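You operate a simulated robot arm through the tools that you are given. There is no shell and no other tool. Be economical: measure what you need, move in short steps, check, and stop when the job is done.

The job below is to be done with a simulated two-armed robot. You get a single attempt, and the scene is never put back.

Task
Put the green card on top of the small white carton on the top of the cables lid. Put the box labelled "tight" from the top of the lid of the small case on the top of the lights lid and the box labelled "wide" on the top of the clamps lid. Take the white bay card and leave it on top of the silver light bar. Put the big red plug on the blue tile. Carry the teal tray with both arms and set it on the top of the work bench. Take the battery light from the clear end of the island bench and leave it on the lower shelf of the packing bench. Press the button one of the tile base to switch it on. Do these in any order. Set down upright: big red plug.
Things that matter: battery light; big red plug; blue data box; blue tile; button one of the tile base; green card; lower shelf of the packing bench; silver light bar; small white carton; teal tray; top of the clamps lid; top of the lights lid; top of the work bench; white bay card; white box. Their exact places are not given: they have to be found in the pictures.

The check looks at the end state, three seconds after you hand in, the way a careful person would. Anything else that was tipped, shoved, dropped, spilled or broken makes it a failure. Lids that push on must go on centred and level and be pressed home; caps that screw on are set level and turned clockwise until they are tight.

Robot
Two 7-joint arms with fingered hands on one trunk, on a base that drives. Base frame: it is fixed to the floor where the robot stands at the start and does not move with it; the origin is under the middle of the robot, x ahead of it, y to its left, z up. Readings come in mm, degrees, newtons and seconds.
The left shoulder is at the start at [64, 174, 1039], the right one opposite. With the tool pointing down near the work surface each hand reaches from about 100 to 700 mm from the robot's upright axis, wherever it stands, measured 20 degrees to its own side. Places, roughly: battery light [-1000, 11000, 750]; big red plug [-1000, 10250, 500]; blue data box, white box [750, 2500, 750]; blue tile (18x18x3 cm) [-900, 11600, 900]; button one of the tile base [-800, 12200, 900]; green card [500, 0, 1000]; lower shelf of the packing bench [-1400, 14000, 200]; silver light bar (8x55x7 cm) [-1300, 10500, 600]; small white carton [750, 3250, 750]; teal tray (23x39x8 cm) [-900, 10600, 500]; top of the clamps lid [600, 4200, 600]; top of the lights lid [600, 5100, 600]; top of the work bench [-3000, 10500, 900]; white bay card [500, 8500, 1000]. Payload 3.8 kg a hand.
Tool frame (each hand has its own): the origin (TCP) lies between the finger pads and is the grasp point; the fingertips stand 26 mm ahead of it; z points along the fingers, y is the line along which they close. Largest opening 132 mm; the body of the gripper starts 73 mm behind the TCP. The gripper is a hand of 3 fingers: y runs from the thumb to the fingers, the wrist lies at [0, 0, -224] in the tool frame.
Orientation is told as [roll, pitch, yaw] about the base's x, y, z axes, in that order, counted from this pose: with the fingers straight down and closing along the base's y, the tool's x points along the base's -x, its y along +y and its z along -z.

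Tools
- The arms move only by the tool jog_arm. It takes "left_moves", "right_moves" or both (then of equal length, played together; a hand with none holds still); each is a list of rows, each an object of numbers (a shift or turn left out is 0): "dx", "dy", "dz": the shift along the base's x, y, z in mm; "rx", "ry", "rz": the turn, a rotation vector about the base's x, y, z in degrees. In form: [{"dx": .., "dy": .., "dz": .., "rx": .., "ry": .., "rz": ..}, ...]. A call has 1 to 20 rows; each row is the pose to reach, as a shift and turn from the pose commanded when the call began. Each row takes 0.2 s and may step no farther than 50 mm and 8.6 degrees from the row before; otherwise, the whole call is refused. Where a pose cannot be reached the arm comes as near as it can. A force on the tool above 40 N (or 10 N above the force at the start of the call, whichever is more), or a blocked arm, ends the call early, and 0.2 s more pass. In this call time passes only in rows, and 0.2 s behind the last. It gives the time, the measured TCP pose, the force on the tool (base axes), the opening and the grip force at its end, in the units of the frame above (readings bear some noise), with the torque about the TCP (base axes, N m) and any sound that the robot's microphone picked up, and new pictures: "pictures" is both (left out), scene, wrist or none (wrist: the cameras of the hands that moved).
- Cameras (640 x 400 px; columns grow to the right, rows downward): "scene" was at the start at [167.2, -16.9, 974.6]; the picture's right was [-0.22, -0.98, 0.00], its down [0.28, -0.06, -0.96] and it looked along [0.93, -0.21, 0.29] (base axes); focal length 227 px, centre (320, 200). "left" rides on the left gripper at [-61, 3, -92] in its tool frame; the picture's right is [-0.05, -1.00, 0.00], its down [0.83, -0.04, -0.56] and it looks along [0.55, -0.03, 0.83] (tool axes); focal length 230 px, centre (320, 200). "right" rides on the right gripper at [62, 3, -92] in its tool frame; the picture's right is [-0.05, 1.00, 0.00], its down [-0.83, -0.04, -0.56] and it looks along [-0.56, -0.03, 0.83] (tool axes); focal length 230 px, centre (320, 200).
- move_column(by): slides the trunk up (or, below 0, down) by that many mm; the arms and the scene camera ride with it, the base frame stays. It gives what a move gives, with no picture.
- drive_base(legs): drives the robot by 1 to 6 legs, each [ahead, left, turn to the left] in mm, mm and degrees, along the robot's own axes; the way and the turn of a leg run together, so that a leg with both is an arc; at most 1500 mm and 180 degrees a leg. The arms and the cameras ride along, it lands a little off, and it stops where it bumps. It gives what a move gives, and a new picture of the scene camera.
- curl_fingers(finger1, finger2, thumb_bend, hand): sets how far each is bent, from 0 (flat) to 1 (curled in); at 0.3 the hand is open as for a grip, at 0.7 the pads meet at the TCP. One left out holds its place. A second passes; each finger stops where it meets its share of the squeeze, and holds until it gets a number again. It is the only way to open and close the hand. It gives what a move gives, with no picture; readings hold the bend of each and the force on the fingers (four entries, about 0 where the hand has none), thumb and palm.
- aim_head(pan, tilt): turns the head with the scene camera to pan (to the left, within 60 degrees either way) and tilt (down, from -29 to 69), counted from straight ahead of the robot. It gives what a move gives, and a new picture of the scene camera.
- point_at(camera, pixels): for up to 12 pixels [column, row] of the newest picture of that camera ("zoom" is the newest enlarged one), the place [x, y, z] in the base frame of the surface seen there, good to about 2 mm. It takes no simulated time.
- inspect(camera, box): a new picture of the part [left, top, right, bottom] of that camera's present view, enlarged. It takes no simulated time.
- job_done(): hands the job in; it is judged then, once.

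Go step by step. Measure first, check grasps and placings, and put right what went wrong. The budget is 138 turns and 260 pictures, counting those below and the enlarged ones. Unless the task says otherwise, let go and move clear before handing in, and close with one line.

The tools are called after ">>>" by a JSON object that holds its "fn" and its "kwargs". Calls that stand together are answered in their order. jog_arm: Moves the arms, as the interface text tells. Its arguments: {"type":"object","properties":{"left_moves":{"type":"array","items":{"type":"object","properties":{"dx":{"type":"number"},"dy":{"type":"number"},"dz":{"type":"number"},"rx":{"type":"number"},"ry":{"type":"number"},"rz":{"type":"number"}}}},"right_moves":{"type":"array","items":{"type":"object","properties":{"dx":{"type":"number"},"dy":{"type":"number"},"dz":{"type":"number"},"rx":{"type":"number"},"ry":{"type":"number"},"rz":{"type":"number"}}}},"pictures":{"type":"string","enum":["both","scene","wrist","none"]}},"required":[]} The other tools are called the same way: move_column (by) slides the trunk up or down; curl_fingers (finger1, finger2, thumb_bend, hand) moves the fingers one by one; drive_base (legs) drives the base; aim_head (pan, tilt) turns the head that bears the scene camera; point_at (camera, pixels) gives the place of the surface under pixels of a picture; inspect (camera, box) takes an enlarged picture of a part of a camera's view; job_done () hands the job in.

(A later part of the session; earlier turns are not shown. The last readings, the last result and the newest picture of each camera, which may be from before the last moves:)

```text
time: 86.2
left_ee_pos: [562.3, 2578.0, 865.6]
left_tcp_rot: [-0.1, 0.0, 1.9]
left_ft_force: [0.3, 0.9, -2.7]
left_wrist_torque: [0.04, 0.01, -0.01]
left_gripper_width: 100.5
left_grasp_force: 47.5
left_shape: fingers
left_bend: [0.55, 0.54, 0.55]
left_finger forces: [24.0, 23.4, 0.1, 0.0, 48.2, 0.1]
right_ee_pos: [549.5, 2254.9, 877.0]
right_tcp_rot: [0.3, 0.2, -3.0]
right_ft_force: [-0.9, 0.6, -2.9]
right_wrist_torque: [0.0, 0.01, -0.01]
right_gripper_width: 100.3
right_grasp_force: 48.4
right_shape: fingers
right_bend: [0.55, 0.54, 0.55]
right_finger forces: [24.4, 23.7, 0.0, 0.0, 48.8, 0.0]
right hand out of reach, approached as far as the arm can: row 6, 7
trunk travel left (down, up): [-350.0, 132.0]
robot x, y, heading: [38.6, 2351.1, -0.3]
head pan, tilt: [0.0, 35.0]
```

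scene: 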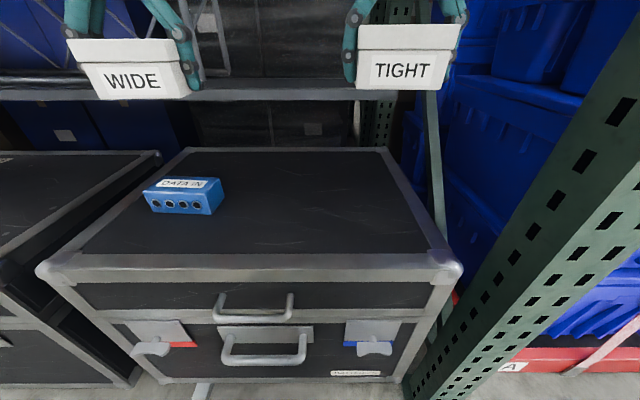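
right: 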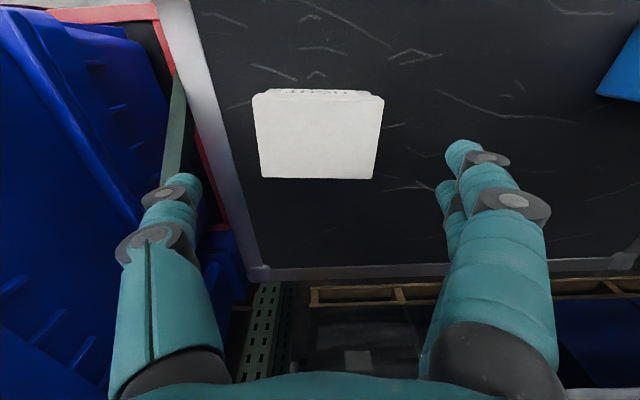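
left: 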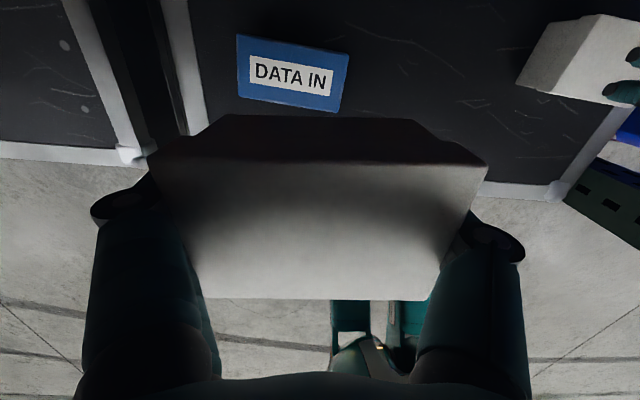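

Both boxes are held. I'll back off and drive left to the clamps lid.

>>> {"fn": "drive_base", "kwargs": {"legs": [[-130, 0, 0], [0, 1450, 0], [0, 200, 0]]}}

>>> {"fn": "aim_head", "kwargs": {"pan": 12, "tilt": 32}}

```text
time: 101.8
left_ee_pos: [444.0, 4213.5, 865.4]
left_tcp_rot: [-0.1, -0.1, 2.0]
left_ft_force: [-0.3, 0.6, -2.4]
left_wrist_torque: [-0.01, 0.01, 0.0]
left_gripper_width: 100.5
left_grasp_force: 47.5
left_shape: fingers
left_bend: [0.55, 0.54, 0.55]
left_finger forces: [24.0, 23.3, 0.0, 0.0, 47.9, 0.1]
right_ee_pos: [431.3, 3889.4, 876.5]
right_tcp_rot: [0.0, 0.4, -3.0]
right_ft_force: [0.0, -0.1, -2.0]
right_wrist_torque: [0.0, 0.0, -0.02]
right_gripper_width: 100.3
right_grasp_force: 48.5
right_shape: fingers
right_bend: [0.55, 0.54, 0.55]
right_finger forces: [24.4, 23.5, 0.0, 0.0, 48.7, 0.1]
trunk travel left (down, up): [-350.0, 132.0]
robot x, y, heading: [-75.5, 3987.9, 0.2]
head pan, tilt: [0.0, 35.0]
```

scene: 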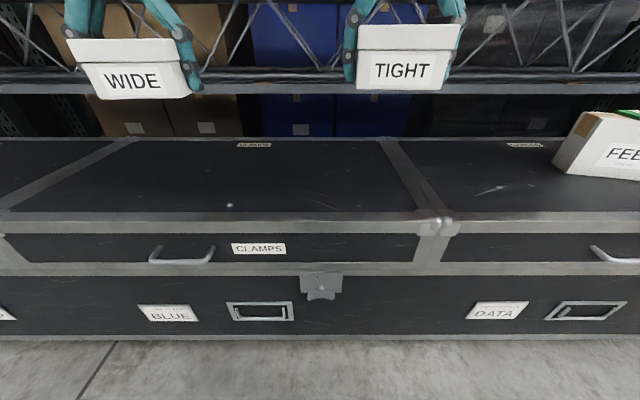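

```text
time: 102.6
left_ee_pos: [443.6, 4214.6, 866.1]
left_tcp_rot: [0.0, 0.0, 2.0]
left_ft_force: [-0.4, 0.0, -2.6]
left_wrist_torque: [0.01, -0.01, 0.01]
left_gripper_width: 100.3
left_grasp_force: 47.5
left_shape: fingers
left_bend: [0.55, 0.54, 0.55]
left_finger forces: [24.0, 23.3, 0.0, 0.1, 47.9, 0.0]
right_ee_pos: [431.9, 3888.8, 876.6]
right_tcp_rot: [0.3, 0.3, -2.8]
right_ft_force: [0.4, -1.0, -2.2]
right_wrist_torque: [-0.02, -0.01, 0.01]
right_gripper_width: 100.0
right_grasp_force: 48.6
right_shape: fingers
right_bend: [0.55, 0.54, 0.55]
right_finger forces: [24.3, 23.5, 0.1, 0.1, 48.6, 0.0]
trunk travel left (down, up): [-350.0, 132.0]
robot x, y, heading: [-78.2, 3988.0, -0.2]
head pan, tilt: [12.0, 32.0]
```

scene: 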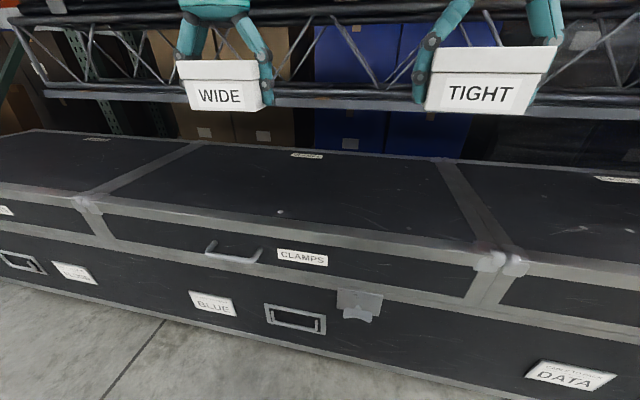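

>>> {"fn": "point_at", "kwargs": {"camera": "scene", "pixels": [[280, 170], [300, 190], [260, 190], [195, 155], [110, 185], [440, 170], [480, 240], [300, 155], [320, 225]]}}

```text
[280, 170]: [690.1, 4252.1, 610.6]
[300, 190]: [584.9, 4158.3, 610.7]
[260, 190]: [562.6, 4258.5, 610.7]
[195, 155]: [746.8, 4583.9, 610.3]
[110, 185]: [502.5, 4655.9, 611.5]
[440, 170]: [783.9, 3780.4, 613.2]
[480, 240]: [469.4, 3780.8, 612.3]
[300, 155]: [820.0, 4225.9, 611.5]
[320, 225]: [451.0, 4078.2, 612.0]
```

The clamps lid top is z≈611 (x 450–820, y 3800–4620). I'll drive 110 mm ahead and lower WIDE to about (600,4214).

>>> {"fn": "drive_base", "kwargs": {"legs": [[110, 0, 0]]}}

>>> {"fn": "jog_arm", "kwargs": {"left_moves": [{"dx": 15, "dz": -40}, {"dx": 30, "dz": -80}, {"dx": 45, "dz": -120}, {"dx": 50, "dz": -160}, {"dx": 50, "dz": -195}, {"dx": 50, "dz": -212}, {"dx": 50, "dz": -219}], "pictures": "scene"}}

```text
time: 103.8
left_ee_pos: [552.2, 4212.8, 863.9]
left_tcp_rot: [0.1, 0.0, 2.0]
left_ft_force: [0.8, 1.0, -3.2]
left_wrist_torque: [0.03, 0.03, 0.01]
left_gripper_width: 100.7
left_grasp_force: 47.3
left_shape: fingers
left_bend: [0.55, 0.54, 0.55]
left_finger forces: [24.0, 23.4, 0.0, 0.0, 47.9, 0.0]
right_ee_pos: [538.8, 3889.4, 876.1]
right_tcp_rot: [0.3, 0.5, -3.1]
right_ft_force: [-0.2, -0.6, -2.2]
right_wrist_torque: [0.0, 0.04, 0.02]
right_gripper_width: 100.7
right_grasp_force: 48.5
right_shape: fingers
right_bend: [0.55, 0.54, 0.55]
right_finger forces: [24.2, 23.6, 0.1, 0.0, 48.5, 0.0]
trunk travel left (down, up): [-350.0, 132.0]
robot x, y, heading: [28.8, 3985.8, 0.0]
head pan, tilt: [12.0, 32.0]
```

scene: 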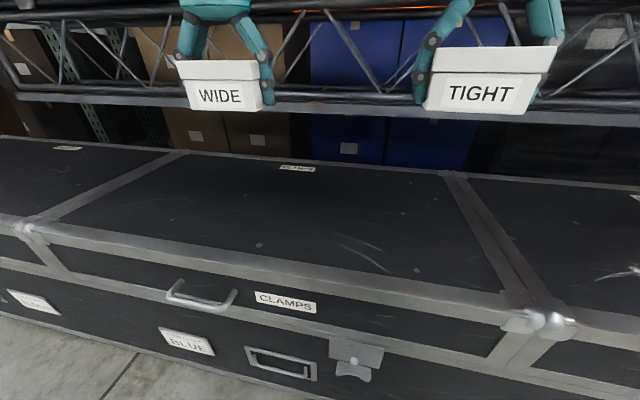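

```text
time: 105.4
left_ee_pos: [599.9, 4212.7, 645.3]
left_tcp_rot: [-0.2, 0.0, 1.8]
left_ft_force: [-0.4, 0.0, -3.2]
left_wrist_torque: [-0.02, 0.0, -0.02]
left_gripper_width: 100.6
left_grasp_force: 46.9
left_shape: fingers
left_bend: [0.55, 0.54, 0.55]
left_finger forces: [23.7, 23.1, 0.0, 0.0, 47.3, 0.0]
right_ee_pos: [538.3, 3890.4, 877.6]
right_tcp_rot: [0.2, 0.3, -3.0]
right_ft_force: [0.9, -0.4, -2.3]
right_wrist_torque: [0.0, 0.02, 0.0]
right_gripper_width: 100.3
right_grasp_force: 48.0
right_shape: fingers
right_bend: [0.55, 0.54, 0.55]
right_finger forces: [24.2, 23.6, 0.0, 0.0, 48.5, 0.1]
trunk travel left (down, up): [-350.0, 132.0]
robot x, y, heading: [28.9, 3983.6, -0.3]
head pan, tilt: [12.0, 32.0]
```

scene: 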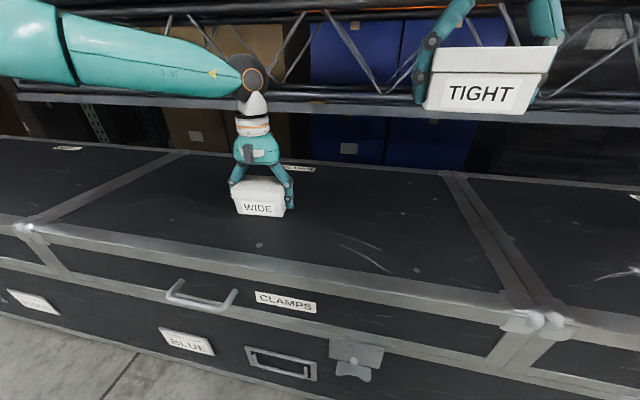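

Still no contact (force unchanged at -3 N). I'll lower in 2 mm steps until contact shows.

>>> {"fn": "jog_arm", "kwargs": {"left_moves": [{"dz": -1.5}, {"dz": -3}], "pictures": "none"}}

>>> {"fn": "inspect", "kwargs": {"camera": "scene", "box": [220, 130, 310, 230]}}

```text
time: 106.0
left_ee_pos: [600.2, 4212.7, 642.6]
left_tcp_rot: [-0.1, 0.0, 2.0]
left_ft_force: [0.0, 0.0, -3.3]
left_wrist_torque: [0.02, 0.02, 0.0]
left_gripper_width: 100.6
left_grasp_force: 47.2
left_shape: fingers
left_bend: [0.55, 0.54, 0.55]
left_finger forces: [23.6, 23.1, 0.1, 0.0, 47.4, 0.0]
right_ee_pos: [538.1, 3889.8, 876.3]
right_tcp_rot: [0.2, 0.3, -3.0]
right_ft_force: [0.3, -0.9, -2.7]
right_wrist_torque: [-0.01, 0.02, -0.04]
right_gripper_width: 100.3
right_grasp_force: 48.2
right_shape: fingers
right_bend: [0.55, 0.54, 0.55]
right_finger forces: [24.4, 23.6, 0.0, 0.0, 48.5, 0.0]
trunk travel left (down, up): [-350.0, 132.0]
robot x, y, heading: [29.1, 3985.2, 0.0]
head pan, tilt: [12.0, 32.0]
```

```text
4.00 times, centred on (265, 180) of scene
```

zoom: 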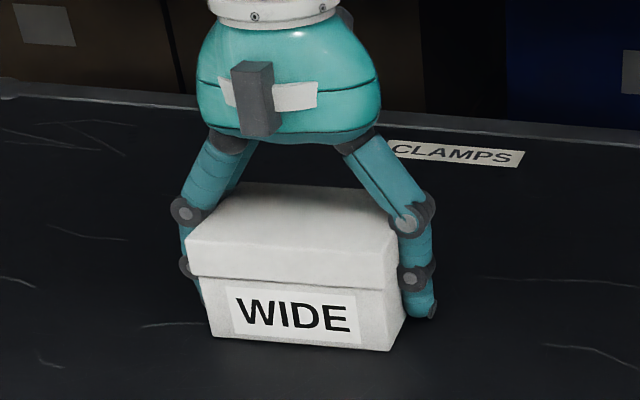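

>>> {"fn": "jog_arm", "kwargs": {"left_moves": [{"dz": -1}, {"dz": -2}, {"dz": -3}], "pictures": "none"}}

>>> {"fn": "point_at", "kwargs": {"camera": "scene", "pixels": [[258, 185], [240, 213], [280, 216], [232, 215], [285, 220], [255, 188]]}}

```text
time: 106.8
left_ee_pos: [601.4, 4213.3, 641.4]
left_tcp_rot: [-0.1, -0.2, 2.0]
left_ft_force: [-1.8, -0.1, 12.7]
left_wrist_torque: [0.39, 0.02, 0.1]
left_gripper_width: 100.3
left_grasp_force: 46.0
left_shape: fingers
left_bend: [0.55, 0.55, 0.55]
left_finger forces: [23.7, 22.9, 0.0, 0.0, 45.3, 0.0]
right_ee_pos: [537.1, 3888.2, 877.2]
right_tcp_rot: [0.2, 0.2, -2.9]
right_ft_force: [0.5, 0.1, -3.1]
right_wrist_torque: [-0.01, 0.0, 0.01]
right_gripper_width: 100.2
right_grasp_force: 48.2
right_shape: fingers
right_bend: [0.55, 0.54, 0.55]
right_finger forces: [24.4, 23.5, 0.0, 0.1, 48.6, 0.0]
trunk travel left (down, up): [-350.0, 132.0]
robot x, y, heading: [26.8, 3986.3, -0.2]
head pan, tilt: [12.0, 32.0]
```

```text
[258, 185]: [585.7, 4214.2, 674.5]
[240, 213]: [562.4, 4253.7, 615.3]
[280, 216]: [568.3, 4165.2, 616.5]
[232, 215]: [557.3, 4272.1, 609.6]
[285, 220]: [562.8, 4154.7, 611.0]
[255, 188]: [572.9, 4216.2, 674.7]
```

Contact: the box is on the lid (12.7 N). Releasing and raising.

>>> {"fn": "curl_fingers", "kwargs": {"hand": "left", "finger1": 0.3, "finger2": 0.3, "thumb_bend": 0.3}}

>>> {"fn": "jog_arm", "kwargs": {"left_moves": [{"dz": 30}, {"dz": 70}, {"dz": 110}, {"dz": 150}, {"dx": -30, "dz": 185}, {"dx": -60, "dz": 220}], "pictures": "scene"}}

```text
time: 107.8
left_ee_pos: [600.8, 4212.1, 640.6]
left_tcp_rot: [-0.1, -0.1, 1.9]
left_ft_force: [1.1, 0.4, 15.4]
left_wrist_torque: [0.07, 0.01, 0.02]
left_gripper_width: 138.4
left_grasp_force: 7.3
left_shape: fingers
left_bend: [0.3, 0.3, 0.3]
left_finger forces: [3.9, 2.8, 0.0, 0.1, 6.6, 0.0]
right_ee_pos: [538.3, 3889.2, 878.9]
right_tcp_rot: [0.1, 0.3, -3.0]
right_ft_force: [-0.8, 0.5, -2.7]
right_wrist_torque: [0.0, 0.0, -0.04]
right_gripper_width: 100.1
right_grasp_force: 47.8
right_shape: fingers
right_bend: [0.55, 0.54, 0.55]
right_finger forces: [24.3, 23.6, 0.1, 0.0, 48.6, 0.0]
trunk travel left (down, up): [-350.0, 132.0]
robot x, y, heading: [24.8, 3983.1, -0.1]
head pan, tilt: [12.0, 32.0]
```

```text
time: 109.2
left_ee_pos: [543.3, 4216.6, 861.1]
left_tcp_rot: [0.0, 0.0, 2.0]
left_ft_force: [-1.1, 0.4, -0.4]
left_wrist_torque: [0.04, -0.01, 0.01]
left_gripper_width: 135.0
left_grasp_force: 0.0
left_shape: fingers
left_bend: [0.3, 0.3, 0.3]
left_finger forces: [0.1, 0.1, 0.1, 0.0, 0.0, 0.0]
right_ee_pos: [538.4, 3890.0, 876.9]
right_tcp_rot: [0.2, 0.3, -3.0]
right_ft_force: [0.2, -0.2, -2.5]
right_wrist_torque: [-0.01, -0.03, 0.03]
right_gripper_width: 100.3
right_grasp_force: 48.5
right_shape: fingers
right_bend: [0.55, 0.54, 0.55]
right_finger forces: [24.2, 23.7, 0.0, 0.0, 48.5, 0.0]
trunk travel left (down, up): [-350.0, 132.0]
robot x, y, heading: [32.3, 3985.1, -0.1]
head pan, tilt: [12.0, 32.0]
```

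scene: 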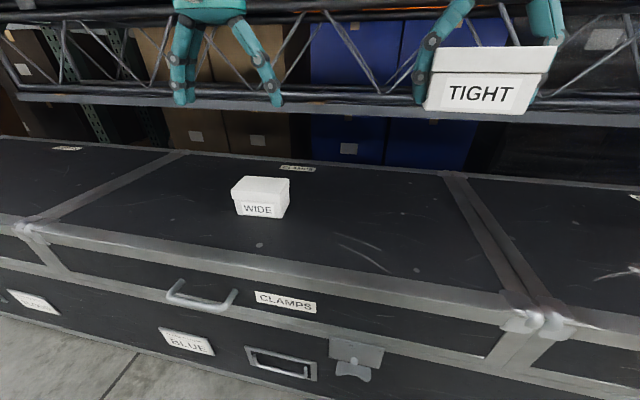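

WIDE sits upright on the clamps lid. Now driving left to the lights lid with TIGHT.

>>> {"fn": "drive_base", "kwargs": {"legs": [[-100, 0, 0], [0, 1185, 0]]}}

>>> {"fn": "aim_head", "kwargs": {"pan": -10, "tilt": 32}}

```text
time: 120.6
left_ee_pos: [449.3, 5401.1, 859.5]
left_tcp_rot: [0.1, -0.1, 1.6]
left_ft_force: [0.4, -0.5, -0.5]
left_wrist_torque: [-0.03, -0.02, -0.03]
left_gripper_width: 134.7
left_grasp_force: 0.0
left_shape: fingers
left_bend: [0.3, 0.3, 0.3]
left_finger forces: [0.1, 0.1, 0.1, 0.0, 0.0, 0.1]
right_ee_pos: [442.7, 5075.9, 877.3]
right_tcp_rot: [0.2, 0.3, -3.3]
right_ft_force: [-0.7, -0.5, -2.7]
right_wrist_torque: [-0.02, -0.05, 0.01]
right_gripper_width: 100.3
right_grasp_force: 48.2
right_shape: fingers
right_bend: [0.55, 0.54, 0.55]
right_finger forces: [24.2, 23.5, 0.0, 0.0, 48.4, 0.1]
trunk travel left (down, up): [-350.0, 132.0]
robot x, y, heading: [-60.4, 5175.3, -0.3]
head pan, tilt: [12.0, 32.0]
```

scene: 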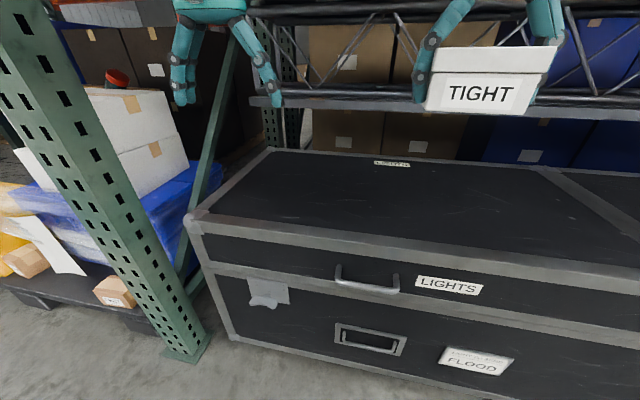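

```text
time: 121.5
left_ee_pos: [449.1, 5402.4, 861.2]
left_tcp_rot: [0.0, 0.0, 1.7]
left_ft_force: [0.2, -0.2, 0.5]
left_wrist_torque: [0.03, 0.03, 0.02]
left_gripper_width: 134.9
left_grasp_force: 0.1
left_shape: fingers
left_bend: [0.3, 0.3, 0.3]
left_finger forces: [0.0, 0.0, 0.0, 0.0, 0.0, 0.0]
right_ee_pos: [443.6, 5076.4, 876.6]
right_tcp_rot: [0.2, 0.3, -3.3]
right_ft_force: [-1.0, 0.6, -2.6]
right_wrist_torque: [0.02, 0.0, 0.0]
right_gripper_width: 99.9
right_grasp_force: 48.6
right_shape: fingers
right_bend: [0.55, 0.54, 0.55]
right_finger forces: [24.2, 23.6, 0.0, 0.1, 48.5, 0.1]
trunk travel left (down, up): [-350.0, 132.0]
robot x, y, heading: [-66.6, 5174.1, -0.5]
head pan, tilt: [-10.0, 32.0]
```

scene: 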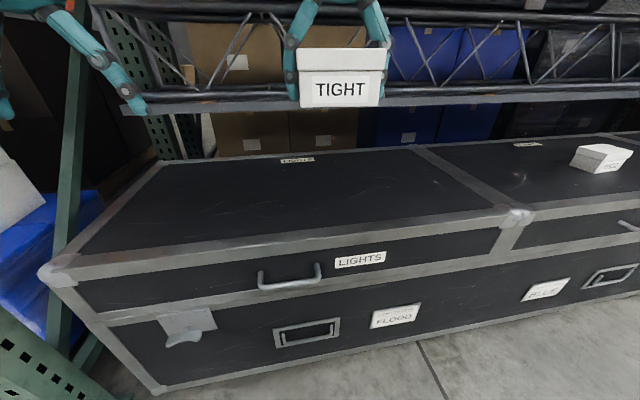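

The lights lid is in front and clear. I'll drive ahead 100 mm and lower TIGHT.

>>> {"fn": "drive_base", "kwargs": {"legs": [[105, 0, 0]]}}

>>> {"fn": "jog_arm", "kwargs": {"right_moves": [{"dx": 15, "dz": -40}, {"dx": 30, "dz": -80}, {"dx": 45, "dz": -120}, {"dx": 50, "dz": -160}, {"dx": 50, "dz": -200}, {"dx": 50, "dz": -222}, {"dx": 50, "dz": -229}], "pictures": "scene"}}

>>> {"fn": "point_at", "kwargs": {"camera": "scene", "pixels": [[250, 200], [400, 190], [300, 180]]}}

```text
time: 122.7
left_ee_pos: [555.9, 5402.5, 860.1]
left_tcp_rot: [0.0, 0.0, 1.6]
left_ft_force: [0.4, 1.6, 0.5]
left_wrist_torque: [-0.03, 0.0, -0.02]
left_gripper_width: 134.8
left_grasp_force: 0.0
left_shape: fingers
left_bend: [0.3, 0.3, 0.3]
left_finger forces: [0.0, 0.1, 0.0, 0.0, 0.0, 0.1]
right_ee_pos: [549.5, 5076.0, 876.7]
right_tcp_rot: [0.2, 0.4, -3.3]
right_ft_force: [0.3, 0.1, -3.2]
right_wrist_torque: [-0.02, 0.05, 0.0]
right_gripper_width: 100.3
right_grasp_force: 48.3
right_shape: fingers
right_bend: [0.55, 0.54, 0.55]
right_finger forces: [24.3, 23.7, 0.0, 0.1, 48.3, 0.0]
trunk travel left (down, up): [-350.0, 132.0]
robot x, y, heading: [41.4, 5175.7, -0.4]
head pan, tilt: [-10.0, 32.0]
```

scene: 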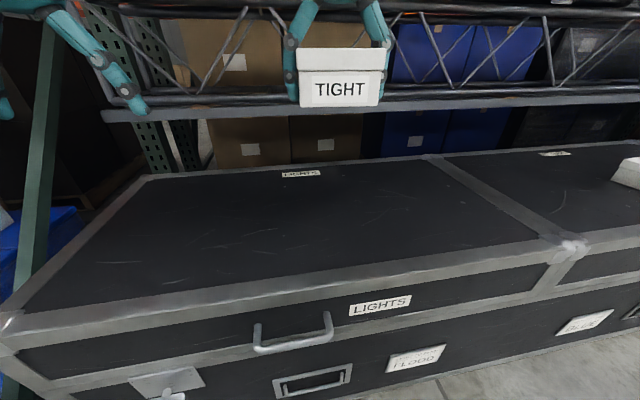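

```text
time: 124.3
left_ee_pos: [555.4, 5402.1, 861.9]
left_tcp_rot: [0.0, 0.0, 1.6]
left_ft_force: [-0.3, -0.4, -0.2]
left_wrist_torque: [0.0, -0.01, -0.01]
left_gripper_width: 134.7
left_grasp_force: 0.0
left_shape: fingers
left_bend: [0.3, 0.3, 0.3]
left_finger forces: [0.1, 0.0, 0.0, 0.0, 0.0, 0.0]
right_ee_pos: [599.6, 5076.0, 648.1]
right_tcp_rot: [0.2, 0.3, -3.3]
right_ft_force: [0.0, 0.4, -2.1]
right_wrist_torque: [0.04, 0.02, 0.0]
right_gripper_width: 100.5
right_grasp_force: 47.8
right_shape: fingers
right_bend: [0.55, 0.54, 0.55]
right_finger forces: [24.1, 23.7, 0.1, 0.0, 48.1, 0.0]
trunk travel left (down, up): [-350.0, 132.0]
robot x, y, heading: [40.1, 5173.4, -0.5]
head pan, tilt: [-10.0, 32.0]
```

scene: 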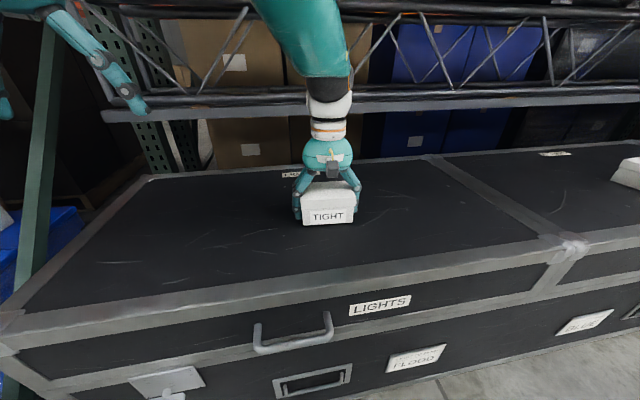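

```text
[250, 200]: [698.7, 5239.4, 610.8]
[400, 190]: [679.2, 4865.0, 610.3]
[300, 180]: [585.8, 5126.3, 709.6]
```

>>> {"fn": "jog_arm", "kwargs": {"right_moves": [{"dz": -3}, {"dz": -5}, {"dz": -6.5}, {"dz": -8}], "pictures": "none"}}

```text
time: 125.3
left_ee_pos: [554.3, 5401.2, 860.9]
left_tcp_rot: [-0.1, -0.1, 1.6]
left_ft_force: [-0.7, 0.1, 0.0]
left_wrist_torque: [-0.01, 0.0, -0.01]
left_gripper_width: 134.9
left_grasp_force: 0.1
left_shape: fingers
left_bend: [0.3, 0.3, 0.3]
left_finger forces: [0.1, 0.0, 0.0, 0.0, 0.1, 0.1]
right_ee_pos: [598.3, 5074.9, 642.2]
right_tcp_rot: [0.2, 0.1, -3.2]
right_ft_force: [-2.4, -0.5, 7.7]
right_wrist_torque: [0.23, -0.05, 0.08]
right_gripper_width: 100.2
right_grasp_force: 47.3
right_shape: fingers
right_bend: [0.55, 0.55, 0.55]
right_finger forces: [24.0, 23.4, 0.1, 0.0, 47.4, 0.1]
trunk travel left (down, up): [-350.0, 132.0]
robot x, y, heading: [41.8, 5176.9, -0.6]
head pan, tilt: [-10.0, 32.0]
```

TIGHT is in contact with the lid (7.7 N). Releasing and raising.

>>> {"fn": "curl_fingers", "kwargs": {"hand": "right", "finger1": 0.3, "finger2": 0.3, "thumb_bend": 0.3}}

>>> {"fn": "jog_arm", "kwargs": {"right_moves": [{"dz": 30}, {"dz": 70}, {"dz": 110}, {"dz": 150}, {"dx": -30, "dz": 185}, {"dx": -60, "dz": 220}], "pictures": "scene"}}

```text
time: 126.3
left_ee_pos: [554.3, 5401.1, 861.3]
left_tcp_rot: [0.0, -0.1, 1.6]
left_ft_force: [0.7, -0.1, 0.2]
left_wrist_torque: [0.03, -0.03, -0.03]
left_gripper_width: 134.8
left_grasp_force: 0.1
left_shape: fingers
left_bend: [0.3, 0.3, 0.3]
left_finger forces: [0.0, 0.0, 0.0, 0.0, 0.0, 0.0]
right_ee_pos: [598.8, 5075.8, 642.5]
right_tcp_rot: [0.2, 0.2, -3.2]
right_ft_force: [1.5, -1.0, 12.8]
right_wrist_torque: [-0.04, 0.03, 0.0]
right_gripper_width: 137.6
right_grasp_force: 5.6
right_shape: fingers
right_bend: [0.3, 0.3, 0.3]
right_finger forces: [2.5, 2.0, 0.0, 0.0, 6.0, 0.0]
trunk travel left (down, up): [-350.0, 132.0]
robot x, y, heading: [37.2, 5180.2, -0.6]
head pan, tilt: [-10.0, 32.0]
```

```text
time: 127.7
left_ee_pos: [554.5, 5400.9, 861.3]
left_tcp_rot: [0.0, 0.0, 1.6]
left_ft_force: [0.3, 0.0, 0.4]
left_wrist_torque: [0.07, 0.01, 0.03]
left_gripper_width: 134.8
left_grasp_force: 0.0
left_shape: fingers
left_bend: [0.3, 0.3, 0.3]
left_finger forces: [0.0, 0.1, 0.0, 0.0, 0.1, 0.0]
right_ee_pos: [545.5, 5066.2, 861.1]
right_tcp_rot: [0.3, 0.5, -3.4]
right_ft_force: [0.6, 0.0, -0.1]
right_wrist_torque: [0.02, -0.01, -0.01]
right_gripper_width: 134.9
right_grasp_force: 0.1
right_shape: fingers
right_bend: [0.3, 0.3, 0.3]
right_finger forces: [0.1, 0.0, 0.0, 0.0, 0.0, 0.0]
right hand out of reach, approached as far as the arm can: row 6
trunk travel left (down, up): [-350.0, 132.0]
robot x, y, heading: [40.0, 5174.9, -0.6]
head pan, tilt: [-10.0, 32.0]
```

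scene: 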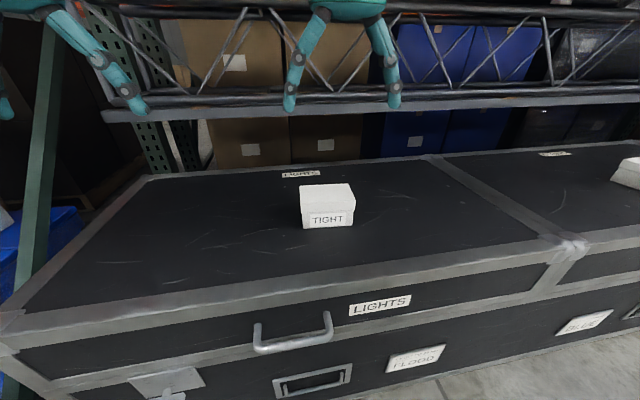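

TIGHT is placed. Now backing off and driving left towards the white bay card (y≈8500).

>>> {"fn": "drive_base", "kwargs": {"legs": [[-300, 0, 0.5], [0, 1450, 0], [0, 1450, 0]]}}

>>> {"fn": "aim_head", "kwargs": {"pan": 25, "tilt": 5}}

```text
time: 154.9
left_ee_pos: [195.3, 8351.2, 860.8]
left_tcp_rot: [0.0, 0.1, 4.1]
left_ft_force: [0.5, -0.4, -0.5]
left_wrist_torque: [0.01, 0.0, 0.0]
left_gripper_width: 134.9
left_grasp_force: 0.0
left_shape: fingers
left_bend: [0.3, 0.3, 0.3]
left_finger forces: [0.0, 0.2, 0.1, 0.0, 0.0, 0.1]
right_ee_pos: [201.5, 8016.8, 861.9]
right_tcp_rot: [0.2, 0.5, -0.8]
right_ft_force: [0.1, 0.8, 0.0]
right_wrist_torque: [0.0, 0.0, 0.0]
right_gripper_width: 134.7
right_grasp_force: 0.1
right_shape: fingers
right_bend: [0.3, 0.3, 0.3]
right_finger forces: [0.1, 0.1, 0.0, 0.0, 0.0, 0.0]
trunk travel left (down, up): [-350.0, 132.0]
robot x, y, heading: [-308.2, 8104.0, 2.2]
head pan, tilt: [-10.0, 32.0]
```

scene: 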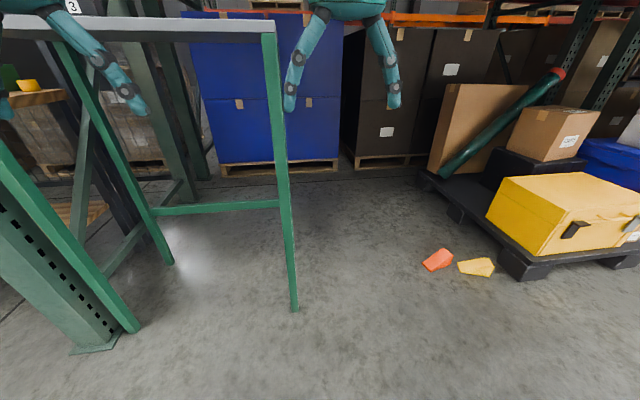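

```text
time: 155.9
left_ee_pos: [194.8, 8352.0, 860.8]
left_tcp_rot: [-0.1, 0.0, 4.1]
left_ft_force: [-0.4, -0.7, 0.2]
left_wrist_torque: [0.02, 0.01, 0.0]
left_gripper_width: 134.6
left_grasp_force: 0.1
left_shape: fingers
left_bend: [0.3, 0.3, 0.3]
left_finger forces: [0.0, 0.0, 0.0, 0.0, 0.1, 0.0]
right_ee_pos: [201.6, 8016.3, 862.0]
right_tcp_rot: [0.3, 0.3, -0.9]
right_ft_force: [-0.3, -0.3, -0.5]
right_wrist_torque: [0.01, 0.03, -0.01]
right_gripper_width: 134.8
right_grasp_force: 0.1
right_shape: fingers
right_bend: [0.3, 0.3, 0.3]
right_finger forces: [0.0, 0.0, 0.1, 0.1, 0.0, 0.1]
trunk travel left (down, up): [-350.0, 132.0]
robot x, y, heading: [-305.1, 8102.1, 2.3]
head pan, tilt: [25.0, 5.0]
```

scene: 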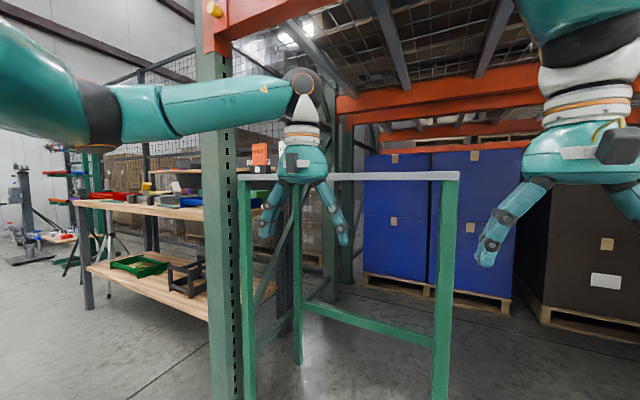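

A green frame stands here with an orange card at (261,155). I'll move further left and correct the heading to see the white bay card.

>>> {"fn": "drive_base", "kwargs": {"legs": [[0, 330, -2.2]]}}

>>> {"fn": "aim_head", "kwargs": {"pan": 0, "tilt": 5}}

```text
time: 159.4
left_ee_pos: [198.9, 8659.7, 861.6]
left_tcp_rot: [0.0, 0.0, 1.9]
left_ft_force: [-0.2, 0.0, -0.4]
left_wrist_torque: [0.0, 0.02, 0.01]
left_gripper_width: 134.8
left_grasp_force: 0.1
left_shape: fingers
left_bend: [0.3, 0.3, 0.3]
left_finger forces: [0.0, 0.1, 0.0, 0.1, 0.1, 0.1]
right_ee_pos: [193.6, 8324.6, 861.0]
right_tcp_rot: [0.2, 0.4, -3.2]
right_ft_force: [-0.2, 0.4, 0.2]
right_wrist_torque: [0.02, 0.02, -0.01]
right_gripper_width: 134.8
right_grasp_force: 0.0
right_shape: fingers
right_bend: [0.3, 0.3, 0.3]
right_finger forces: [0.0, 0.1, 0.1, 0.1, 0.0, 0.0]
trunk travel left (down, up): [-350.0, 132.0]
robot x, y, heading: [-314.1, 8428.6, -0.4]
head pan, tilt: [25.0, 5.0]
```

scene: 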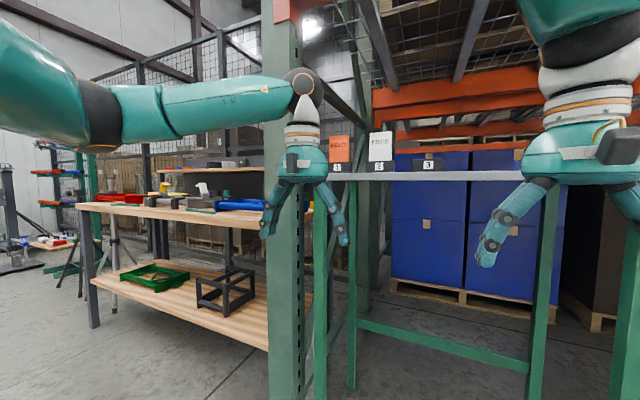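

```text
time: 160.3
left_ee_pos: [200.7, 8659.1, 860.9]
left_tcp_rot: [0.0, 0.0, 1.9]
left_ft_force: [-0.2, -0.6, 0.3]
left_wrist_torque: [0.0, 0.03, 0.0]
left_gripper_width: 135.0
left_grasp_force: 0.0
left_shape: fingers
left_bend: [0.3, 0.3, 0.3]
left_finger forces: [0.1, 0.0, 0.0, 0.0, 0.1, 0.0]
right_ee_pos: [192.9, 8323.9, 861.5]
right_tcp_rot: [0.4, 0.4, -3.2]
right_ft_force: [0.0, -0.2, 0.3]
right_wrist_torque: [0.01, 0.01, -0.04]
right_gripper_width: 134.9
right_grasp_force: 0.1
right_shape: fingers
right_bend: [0.3, 0.3, 0.3]
right_finger forces: [0.0, 0.0, 0.0, 0.2, 0.1, 0.1]
trunk travel left (down, up): [-350.0, 132.0]
robot x, y, heading: [-312.3, 8434.2, -0.5]
head pan, tilt: [0.0, 5.0]
```

scene: 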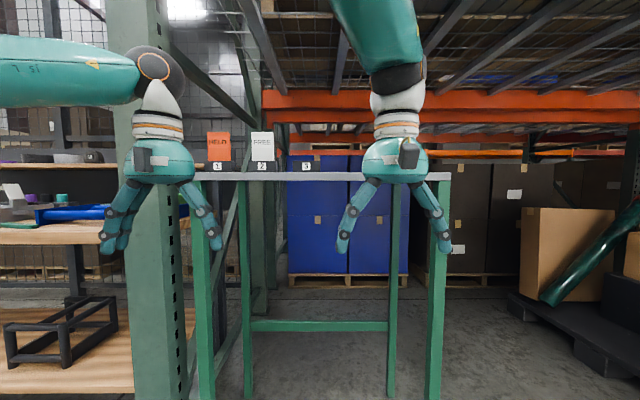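

The white FREE card stands at (263,147), beside the orange HELD card at (219,147). Measuring both.

>>> {"fn": "point_at", "kwargs": {"camera": "scene", "pixels": [[254, 135], [273, 135], [263, 140], [263, 158], [262, 166], [209, 135], [229, 135], [219, 158], [300, 177], [440, 177], [307, 166], [263, 133]]}}

>>> {"fn": "inspect", "kwargs": {"camera": "scene", "box": [190, 115, 330, 195]}}

```text
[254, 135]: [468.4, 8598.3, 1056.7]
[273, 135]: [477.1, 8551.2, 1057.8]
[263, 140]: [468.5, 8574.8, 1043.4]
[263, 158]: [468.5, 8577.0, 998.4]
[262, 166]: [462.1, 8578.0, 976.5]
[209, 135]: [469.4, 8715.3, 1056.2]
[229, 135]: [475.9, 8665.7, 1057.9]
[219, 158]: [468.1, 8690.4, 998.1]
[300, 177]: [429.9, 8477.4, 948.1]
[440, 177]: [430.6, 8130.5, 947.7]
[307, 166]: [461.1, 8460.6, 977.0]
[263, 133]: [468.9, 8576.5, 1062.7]
```

```text
4.57 times, centred on (260, 155) of scene
```

zoom: 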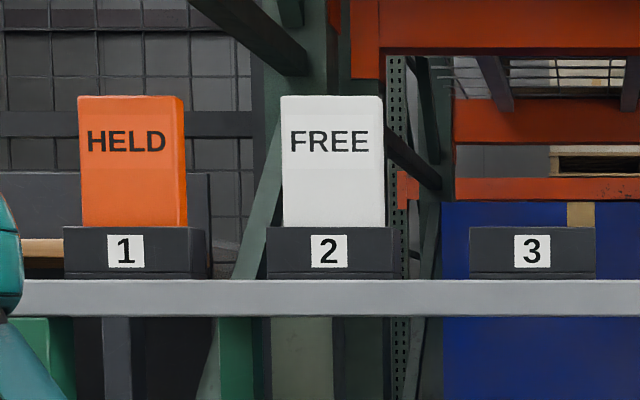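

The FREE card: width y≈8551–8600, front x≈468, top z≈1063, exposed above its block from z≈990. I'll check the rack post position before approaching.

>>> {"fn": "point_at", "kwargs": {"camera": "scene", "pixels": [[135, 300], [155, 320], [180, 300], [165, 390], [90, 235], [60, 330], [200, 300], [433, 300], [440, 190]]}}

>>> {"fn": "move_column", "kwargs": {"by": 95}}

```text
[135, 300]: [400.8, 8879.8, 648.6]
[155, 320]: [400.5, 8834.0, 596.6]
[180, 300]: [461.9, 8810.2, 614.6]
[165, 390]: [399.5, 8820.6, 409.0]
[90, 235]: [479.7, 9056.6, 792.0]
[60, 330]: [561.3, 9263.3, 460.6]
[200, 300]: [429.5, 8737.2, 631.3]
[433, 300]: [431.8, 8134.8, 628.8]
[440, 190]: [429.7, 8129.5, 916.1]
```

```text
time: 161.6
left_ee_pos: [199.8, 8659.1, 953.9]
left_tcp_rot: [0.0, 0.1, 1.8]
left_ft_force: [-0.3, 0.4, -0.4]
left_wrist_torque: [0.03, 0.02, 0.02]
left_gripper_width: 134.9
left_grasp_force: 0.1
left_shape: fingers
left_bend: [0.3, 0.3, 0.3]
left_finger forces: [0.1, 0.0, 0.0, 0.1, 0.0, 0.0]
right_ee_pos: [193.1, 8324.7, 955.0]
right_tcp_rot: [0.3, 0.5, -3.1]
right_ft_force: [0.6, 0.4, 0.1]
right_wrist_torque: [-0.01, -0.02, 0.03]
right_gripper_width: 134.6
right_grasp_force: 0.1
right_shape: fingers
right_bend: [0.3, 0.3, 0.3]
right_finger forces: [0.0, 0.0, 0.0, 0.1, 0.0, 0.0]
trunk travel left (down, up): [-445.0, 37.0]
robot x, y, heading: [-317.6, 8437.2, -0.3]
head pan, tilt: [0.0, 5.0]
```

The post front is at x≈400, y≈8810–8890, so I'll retract the left hand first and bring the right hand to horizontal while still standing back.

>>> {"fn": "jog_arm", "kwargs": {"left_moves": [{"dx": -35}, {"dx": -70}, {"dx": -105}, {"dx": -140}], "right_moves": [{"rz": 1}, {"rz": 2}, {"rz": 3.1}, {"rz": 3.1}], "pictures": "none"}}

>>> {"fn": "jog_arm", "kwargs": {"right_moves": [{"dx": 3, "dy": 8, "dz": 7, "ry": -8.2}, {"dx": 6, "dy": 17, "dz": 14, "ry": -16.4}, {"dx": 8, "dy": 25, "dz": 20, "ry": -24.6}, {"dx": 11, "dy": 34, "dz": 27, "ry": -32.8}, {"dx": 14, "dy": 42, "dz": 34, "ry": -41}, {"dx": 16, "dy": 50, "dz": 41, "ry": -49.2}, {"dx": 19, "dy": 59, "dz": 48, "ry": -57.4}, {"dx": 22, "dy": 67, "dz": 55, "ry": -65.6}, {"dx": 25, "dy": 76, "dz": 62, "ry": -73.8}, {"dx": 27, "dy": 84, "dz": 69, "ry": -82}, {"dx": 30, "dy": 92, "dz": 75, "ry": -90}], "pictures": "none"}}

>>> {"fn": "curl_fingers", "kwargs": {"hand": "right", "finger1": 0.38, "finger2": 0.38, "thumb_bend": 0.38}}

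>>> {"fn": "drive_base", "kwargs": {"legs": [[0, 160, 0.3], [140, 0, 0]]}}

>>> {"fn": "inspect", "kwargs": {"camera": "right", "box": [0, 0, 640, 400]}}

```text
time: 162.6
left_ee_pos: [58.7, 8659.2, 956.9]
left_tcp_rot: [-0.1, -0.1, 1.8]
left_ft_force: [0.5, 0.4, 0.3]
left_wrist_torque: [0.01, 0.02, 0.02]
left_gripper_width: 134.6
left_grasp_force: 0.1
left_shape: fingers
left_bend: [0.3, 0.3, 0.3]
left_finger forces: [0.0, 0.0, 0.0, 0.0, 0.1, 0.0]
right_ee_pos: [191.5, 8324.6, 955.2]
right_tcp_rot: [0.2, 0.4, 0.1]
right_ft_force: [0.3, -0.4, -0.7]
right_wrist_torque: [0.01, 0.0, -0.01]
right_gripper_width: 134.8
right_grasp_force: 0.1
right_shape: fingers
right_bend: [0.3, 0.3, 0.3]
right_finger forces: [0.0, 0.0, 0.1, 0.0, 0.0, 0.0]
trunk travel left (down, up): [-445.0, 37.0]
robot x, y, heading: [-311.6, 8431.4, -0.2]
head pan, tilt: [0.0, 5.0]
```

```text
time: 164.9
left_ee_pos: [58.4, 8659.1, 956.4]
left_tcp_rot: [0.0, -0.2, 1.7]
left_ft_force: [-1.0, 0.3, 1.0]
left_wrist_torque: [-0.01, -0.02, -0.03]
left_gripper_width: 134.6
left_grasp_force: 0.1
left_shape: fingers
left_bend: [0.3, 0.3, 0.3]
left_finger forces: [0.0, 0.0, 0.0, 0.0, 0.1, 0.0]
right_ee_pos: [433.0, 8293.3, 1202.8]
right_tcp_rot: [3.0, -82.7, -2.7]
right_ft_force: [-0.1, -0.7, 0.6]
right_wrist_torque: [-0.04, 0.06, -0.03]
right_gripper_width: 134.5
right_grasp_force: 0.0
right_shape: fingers
right_bend: [0.3, 0.3, 0.3]
right_finger forces: [0.0, 0.1, 0.0, 0.0, 0.0, 0.1]
right hand out of reach, approached as far as the arm can: row 1, 2, 3, 4, 5, 6, 7, 8, 9, 10, 11
trunk travel left (down, up): [-445.0, 37.0]
robot x, y, heading: [-312.4, 8434.0, -0.5]
head pan, tilt: [0.0, 5.0]
```

```text
time: 165.9
left_ee_pos: [58.7, 8659.6, 957.3]
left_tcp_rot: [0.0, 0.0, 1.8]
left_ft_force: [1.1, 0.3, 0.4]
left_wrist_torque: [-0.02, -0.01, -0.01]
left_gripper_width: 135.0
left_grasp_force: 0.1
left_shape: fingers
left_bend: [0.3, 0.3, 0.3]
left_finger forces: [0.0, 0.0, 0.1, 0.0, 0.1, 0.0]
right_ee_pos: [433.9, 8293.1, 1201.2]
right_tcp_rot: [2.9, -82.5, -2.6]
right_ft_force: [-0.2, 1.3, -0.4]
right_wrist_torque: [-0.02, 0.06, 0.03]
right_gripper_width: 108.8
right_grasp_force: 0.1
right_shape: fingers
right_bend: [0.38, 0.38, 0.38]
right_finger forces: [0.1, 0.1, 0.0, 0.0, 0.0, 0.0]
trunk travel left (down, up): [-445.0, 37.0]
robot x, y, heading: [-317.8, 8432.0, -0.4]
head pan, tilt: [0.0, 5.0]
```

```text
time: 168.9
left_ee_pos: [198.5, 8822.1, 957.1]
left_tcp_rot: [-0.1, 0.0, 2.1]
left_ft_force: [-0.8, -0.3, 0.4]
left_wrist_torque: [0.04, 0.02, 0.02]
left_gripper_width: 134.9
left_grasp_force: 0.0
left_shape: fingers
left_bend: [0.3, 0.3, 0.3]
left_finger forces: [0.0, 0.0, 0.0, 0.1, 0.0, 0.1]
right_ee_pos: [575.3, 8457.4, 1201.8]
right_tcp_rot: [2.9, -82.6, -2.2]
right_ft_force: [1.3, 0.3, 0.1]
right_wrist_torque: [-0.01, 0.0, -0.04]
right_gripper_width: 109.0
right_grasp_force: 0.1
right_shape: fingers
right_bend: [0.38, 0.38, 0.38]
right_finger forces: [0.0, 0.1, 0.1, 0.1, 0.0, 0.1]
trunk travel left (down, up): [-445.0, 37.0]
robot x, y, heading: [-174.4, 8595.2, -0.2]
head pan, tilt: [0.0, 5.0]
```

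scene: 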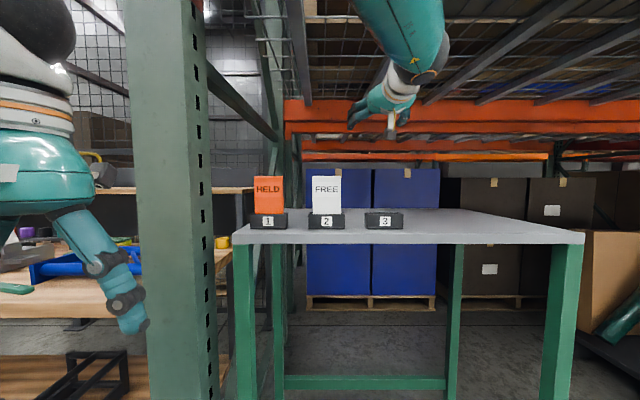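

```text
1.00 times, centred on (320, 200) of right (not enlarged: the box is as wide or as high as the picture)
```

zoom: 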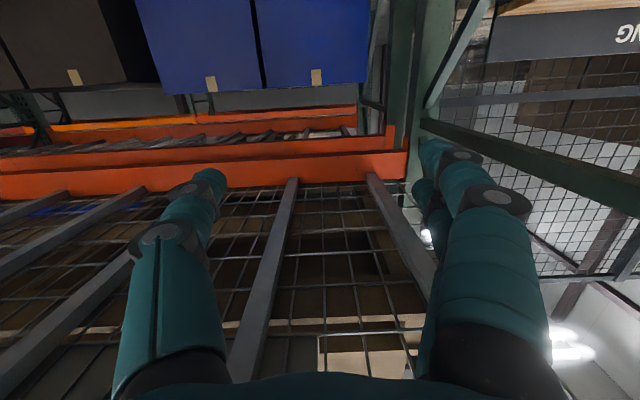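

The arm ended in an odd spot ("out of reach", TCP at 575,8457,1202). I'll issue a small move to see where the commanded pose brings it now.

>>> {"fn": "jog_arm", "kwargs": {"right_moves": [{"dx": 0, "dz": -10}, {"dx": 0, "dz": -30}], "pictures": "scene"}}

```text
time: 169.5
left_ee_pos: [199.8, 8821.0, 956.3]
left_tcp_rot: [0.0, 0.0, 2.1]
left_ft_force: [-0.7, -0.4, 0.0]
left_wrist_torque: [0.0, 0.02, -0.03]
left_gripper_width: 135.1
left_grasp_force: 0.1
left_shape: fingers
left_bend: [0.3, 0.3, 0.3]
left_finger forces: [0.0, 0.0, 0.0, 0.0, 0.0, 0.0]
right_ee_pos: [587.3, 8452.6, 1177.8]
right_tcp_rot: [3.2, -82.3, -2.7]
right_ft_force: [0.0, 0.7, -0.1]
right_wrist_torque: [0.0, -0.02, -0.01]
right_gripper_width: 109.1
right_grasp_force: 0.1
right_shape: fingers
right_bend: [0.38, 0.38, 0.38]
right_finger forces: [0.0, 0.0, 0.0, 0.0, 0.0, 0.0]
right hand out of reach, approached as far as the arm can: row 1, 2
trunk travel left (down, up): [-445.0, 37.0]
robot x, y, heading: [-171.1, 8590.1, -0.0]
head pan, tilt: [0.0, 5.0]
```

scene: 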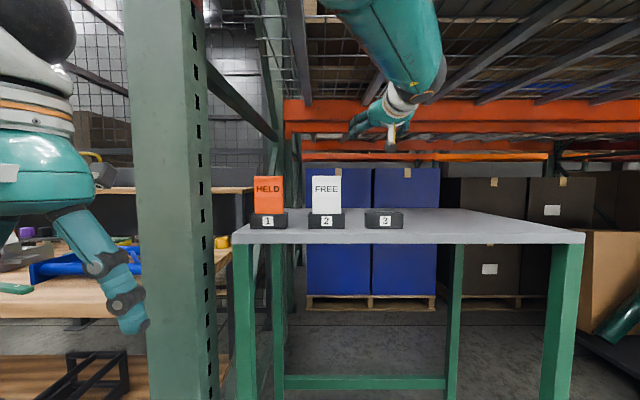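

The arm is now extended forward; I'll back the base off 250 mm and lower the hand in this stretched posture, using the base for the y alignment.

>>> {"fn": "drive_base", "kwargs": {"legs": [[-250, 0, 0]]}}

>>> {"fn": "jog_arm", "kwargs": {"right_moves": [{"dx": -10, "dz": -25}, {"dx": -20, "dz": -50, "ry": -2}, {"dx": -30, "dz": -75, "ry": -4}, {"dx": -40, "dz": -100, "ry": -6}, {"dx": -50, "dz": -125, "ry": -7.5}, {"dx": -60, "dz": -148, "ry": -7.5}], "pictures": "wrist"}}

```text
time: 171.4
left_ee_pos: [-51.7, 8822.8, 956.4]
left_tcp_rot: [0.0, 0.0, 2.0]
left_ft_force: [0.5, 0.2, -1.2]
left_wrist_torque: [-0.04, -0.03, -0.01]
left_gripper_width: 134.7
left_grasp_force: 0.1
left_shape: fingers
left_bend: [0.3, 0.3, 0.3]
left_finger forces: [0.0, 0.0, 0.0, 0.0, 0.1, 0.0]
right_ee_pos: [335.9, 8452.7, 1178.5]
right_tcp_rot: [3.3, -82.4, -2.7]
right_ft_force: [-0.2, 0.7, 0.5]
right_wrist_torque: [-0.03, 0.03, 0.01]
right_gripper_width: 108.9
right_grasp_force: 0.0
right_shape: fingers
right_bend: [0.38, 0.38, 0.38]
right_finger forces: [0.0, 0.0, 0.0, 0.0, 0.0, 0.0]
trunk travel left (down, up): [-445.0, 37.0]
robot x, y, heading: [-423.9, 8592.8, -0.0]
head pan, tilt: [0.0, 5.0]
```

scene: 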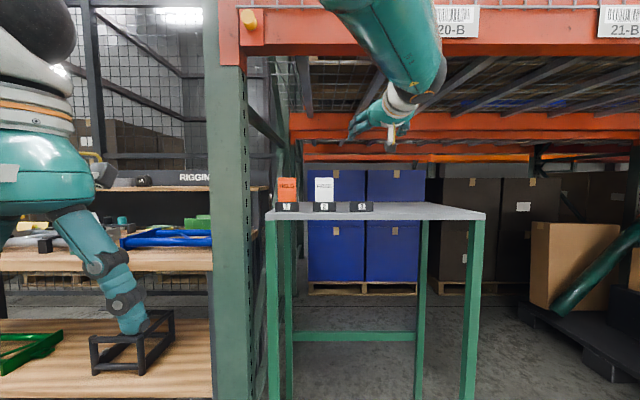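

```text
time: 173.0
left_ee_pos: [-52.7, 8822.2, 956.4]
left_tcp_rot: [0.0, -0.2, 2.0]
left_ft_force: [0.1, 0.4, 0.5]
left_wrist_torque: [0.04, -0.01, 0.03]
left_gripper_width: 134.7
left_grasp_force: 0.2
left_shape: fingers
left_bend: [0.3, 0.3, 0.3]
left_finger forces: [0.0, 0.0, 0.0, 0.0, 0.0, 0.1]
right_ee_pos: [275.5, 8369.3, 985.0]
right_tcp_rot: [44.5, -83.1, -52.5]
right_ft_force: [0.2, -0.2, -0.8]
right_wrist_torque: [-0.02, 0.04, 0.01]
right_gripper_width: 108.6
right_grasp_force: 0.0
right_shape: fingers
right_bend: [0.38, 0.38, 0.38]
right_finger forces: [0.0, 0.0, 0.0, 0.1, 0.1, 0.1]
right hand out of reach, approached as far as the arm can: row 1, 2, 3, 4, 5
trunk travel left (down, up): [-445.0, 37.0]
robot x, y, heading: [-426.0, 8592.3, -0.2]
head pan, tilt: [0.0, 5.0]
stopped in row 6 (right hand): the arm was blocked; the commanded pose is now the measured one
```

right: 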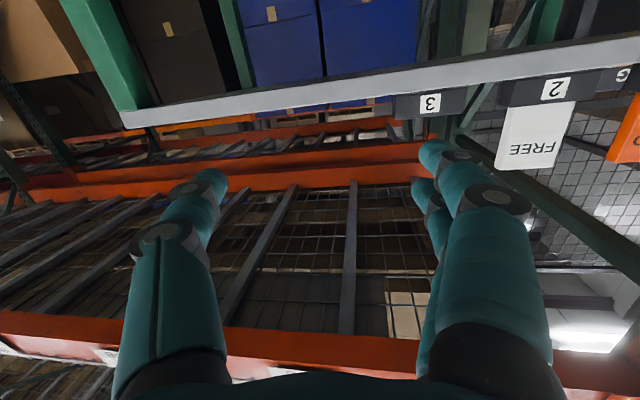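

The hand is now nearly horizontal (about 8° yawed right, 5° down, 5° rolled) at (275,8369,985). I'll correct the orientation and raise it to z≈1030.

>>> {"fn": "jog_arm", "kwargs": {"right_moves": [{"dx": 5, "dz": 12, "rx": -1.2, "ry": -1.3, "rz": 2}, {"dx": 10, "dz": 24, "rx": -2.4, "ry": -2.5, "rz": 4}, {"dx": 15, "dz": 35, "rx": -3.6, "ry": -3.8, "rz": 6}, {"dx": 20, "dz": 45, "rx": -4.8, "ry": -5, "rz": 7.9}], "pictures": "both"}}

```text
time: 174.0
left_ee_pos: [-51.6, 8821.2, 956.1]
left_tcp_rot: [-0.1, 0.1, 2.0]
left_ft_force: [0.2, -0.4, -1.1]
left_wrist_torque: [-0.02, 0.01, 0.02]
left_gripper_width: 134.8
left_grasp_force: 0.1
left_shape: fingers
left_bend: [0.3, 0.3, 0.3]
left_finger forces: [0.0, 0.0, 0.0, 0.0, 0.0, 0.1]
right_ee_pos: [294.6, 8369.2, 1030.4]
right_tcp_rot: [128.3, -89.4, -128.4]
right_ft_force: [-0.6, 0.1, 0.4]
right_wrist_torque: [-0.02, -0.03, -0.04]
right_gripper_width: 108.3
right_grasp_force: 0.1
right_shape: fingers
right_bend: [0.38, 0.38, 0.38]
right_finger forces: [0.1, 0.1, 0.1, 0.0, 0.0, 0.0]
trunk travel left (down, up): [-445.0, 37.0]
robot x, y, heading: [-423.9, 8590.7, -0.1]
head pan, tilt: [0.0, 5.0]
```

scene: 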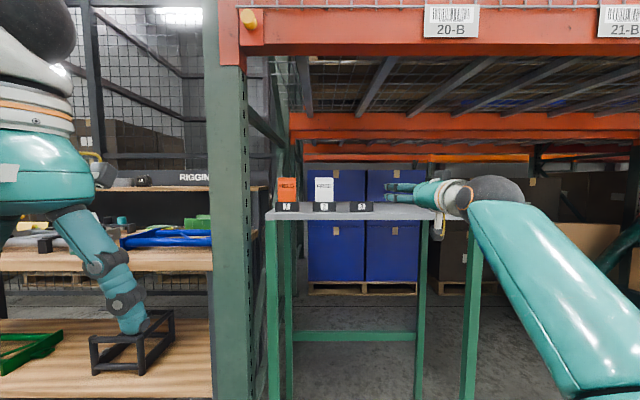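
right: 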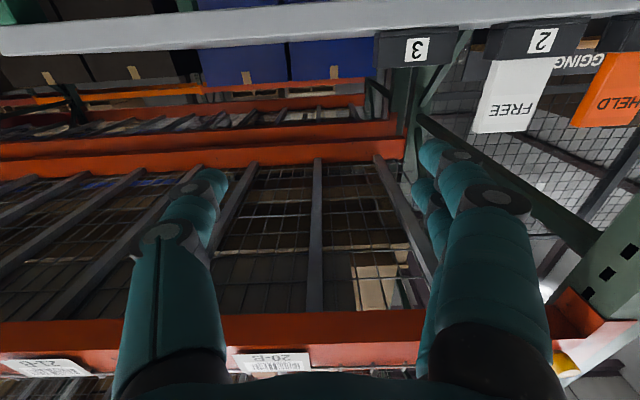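

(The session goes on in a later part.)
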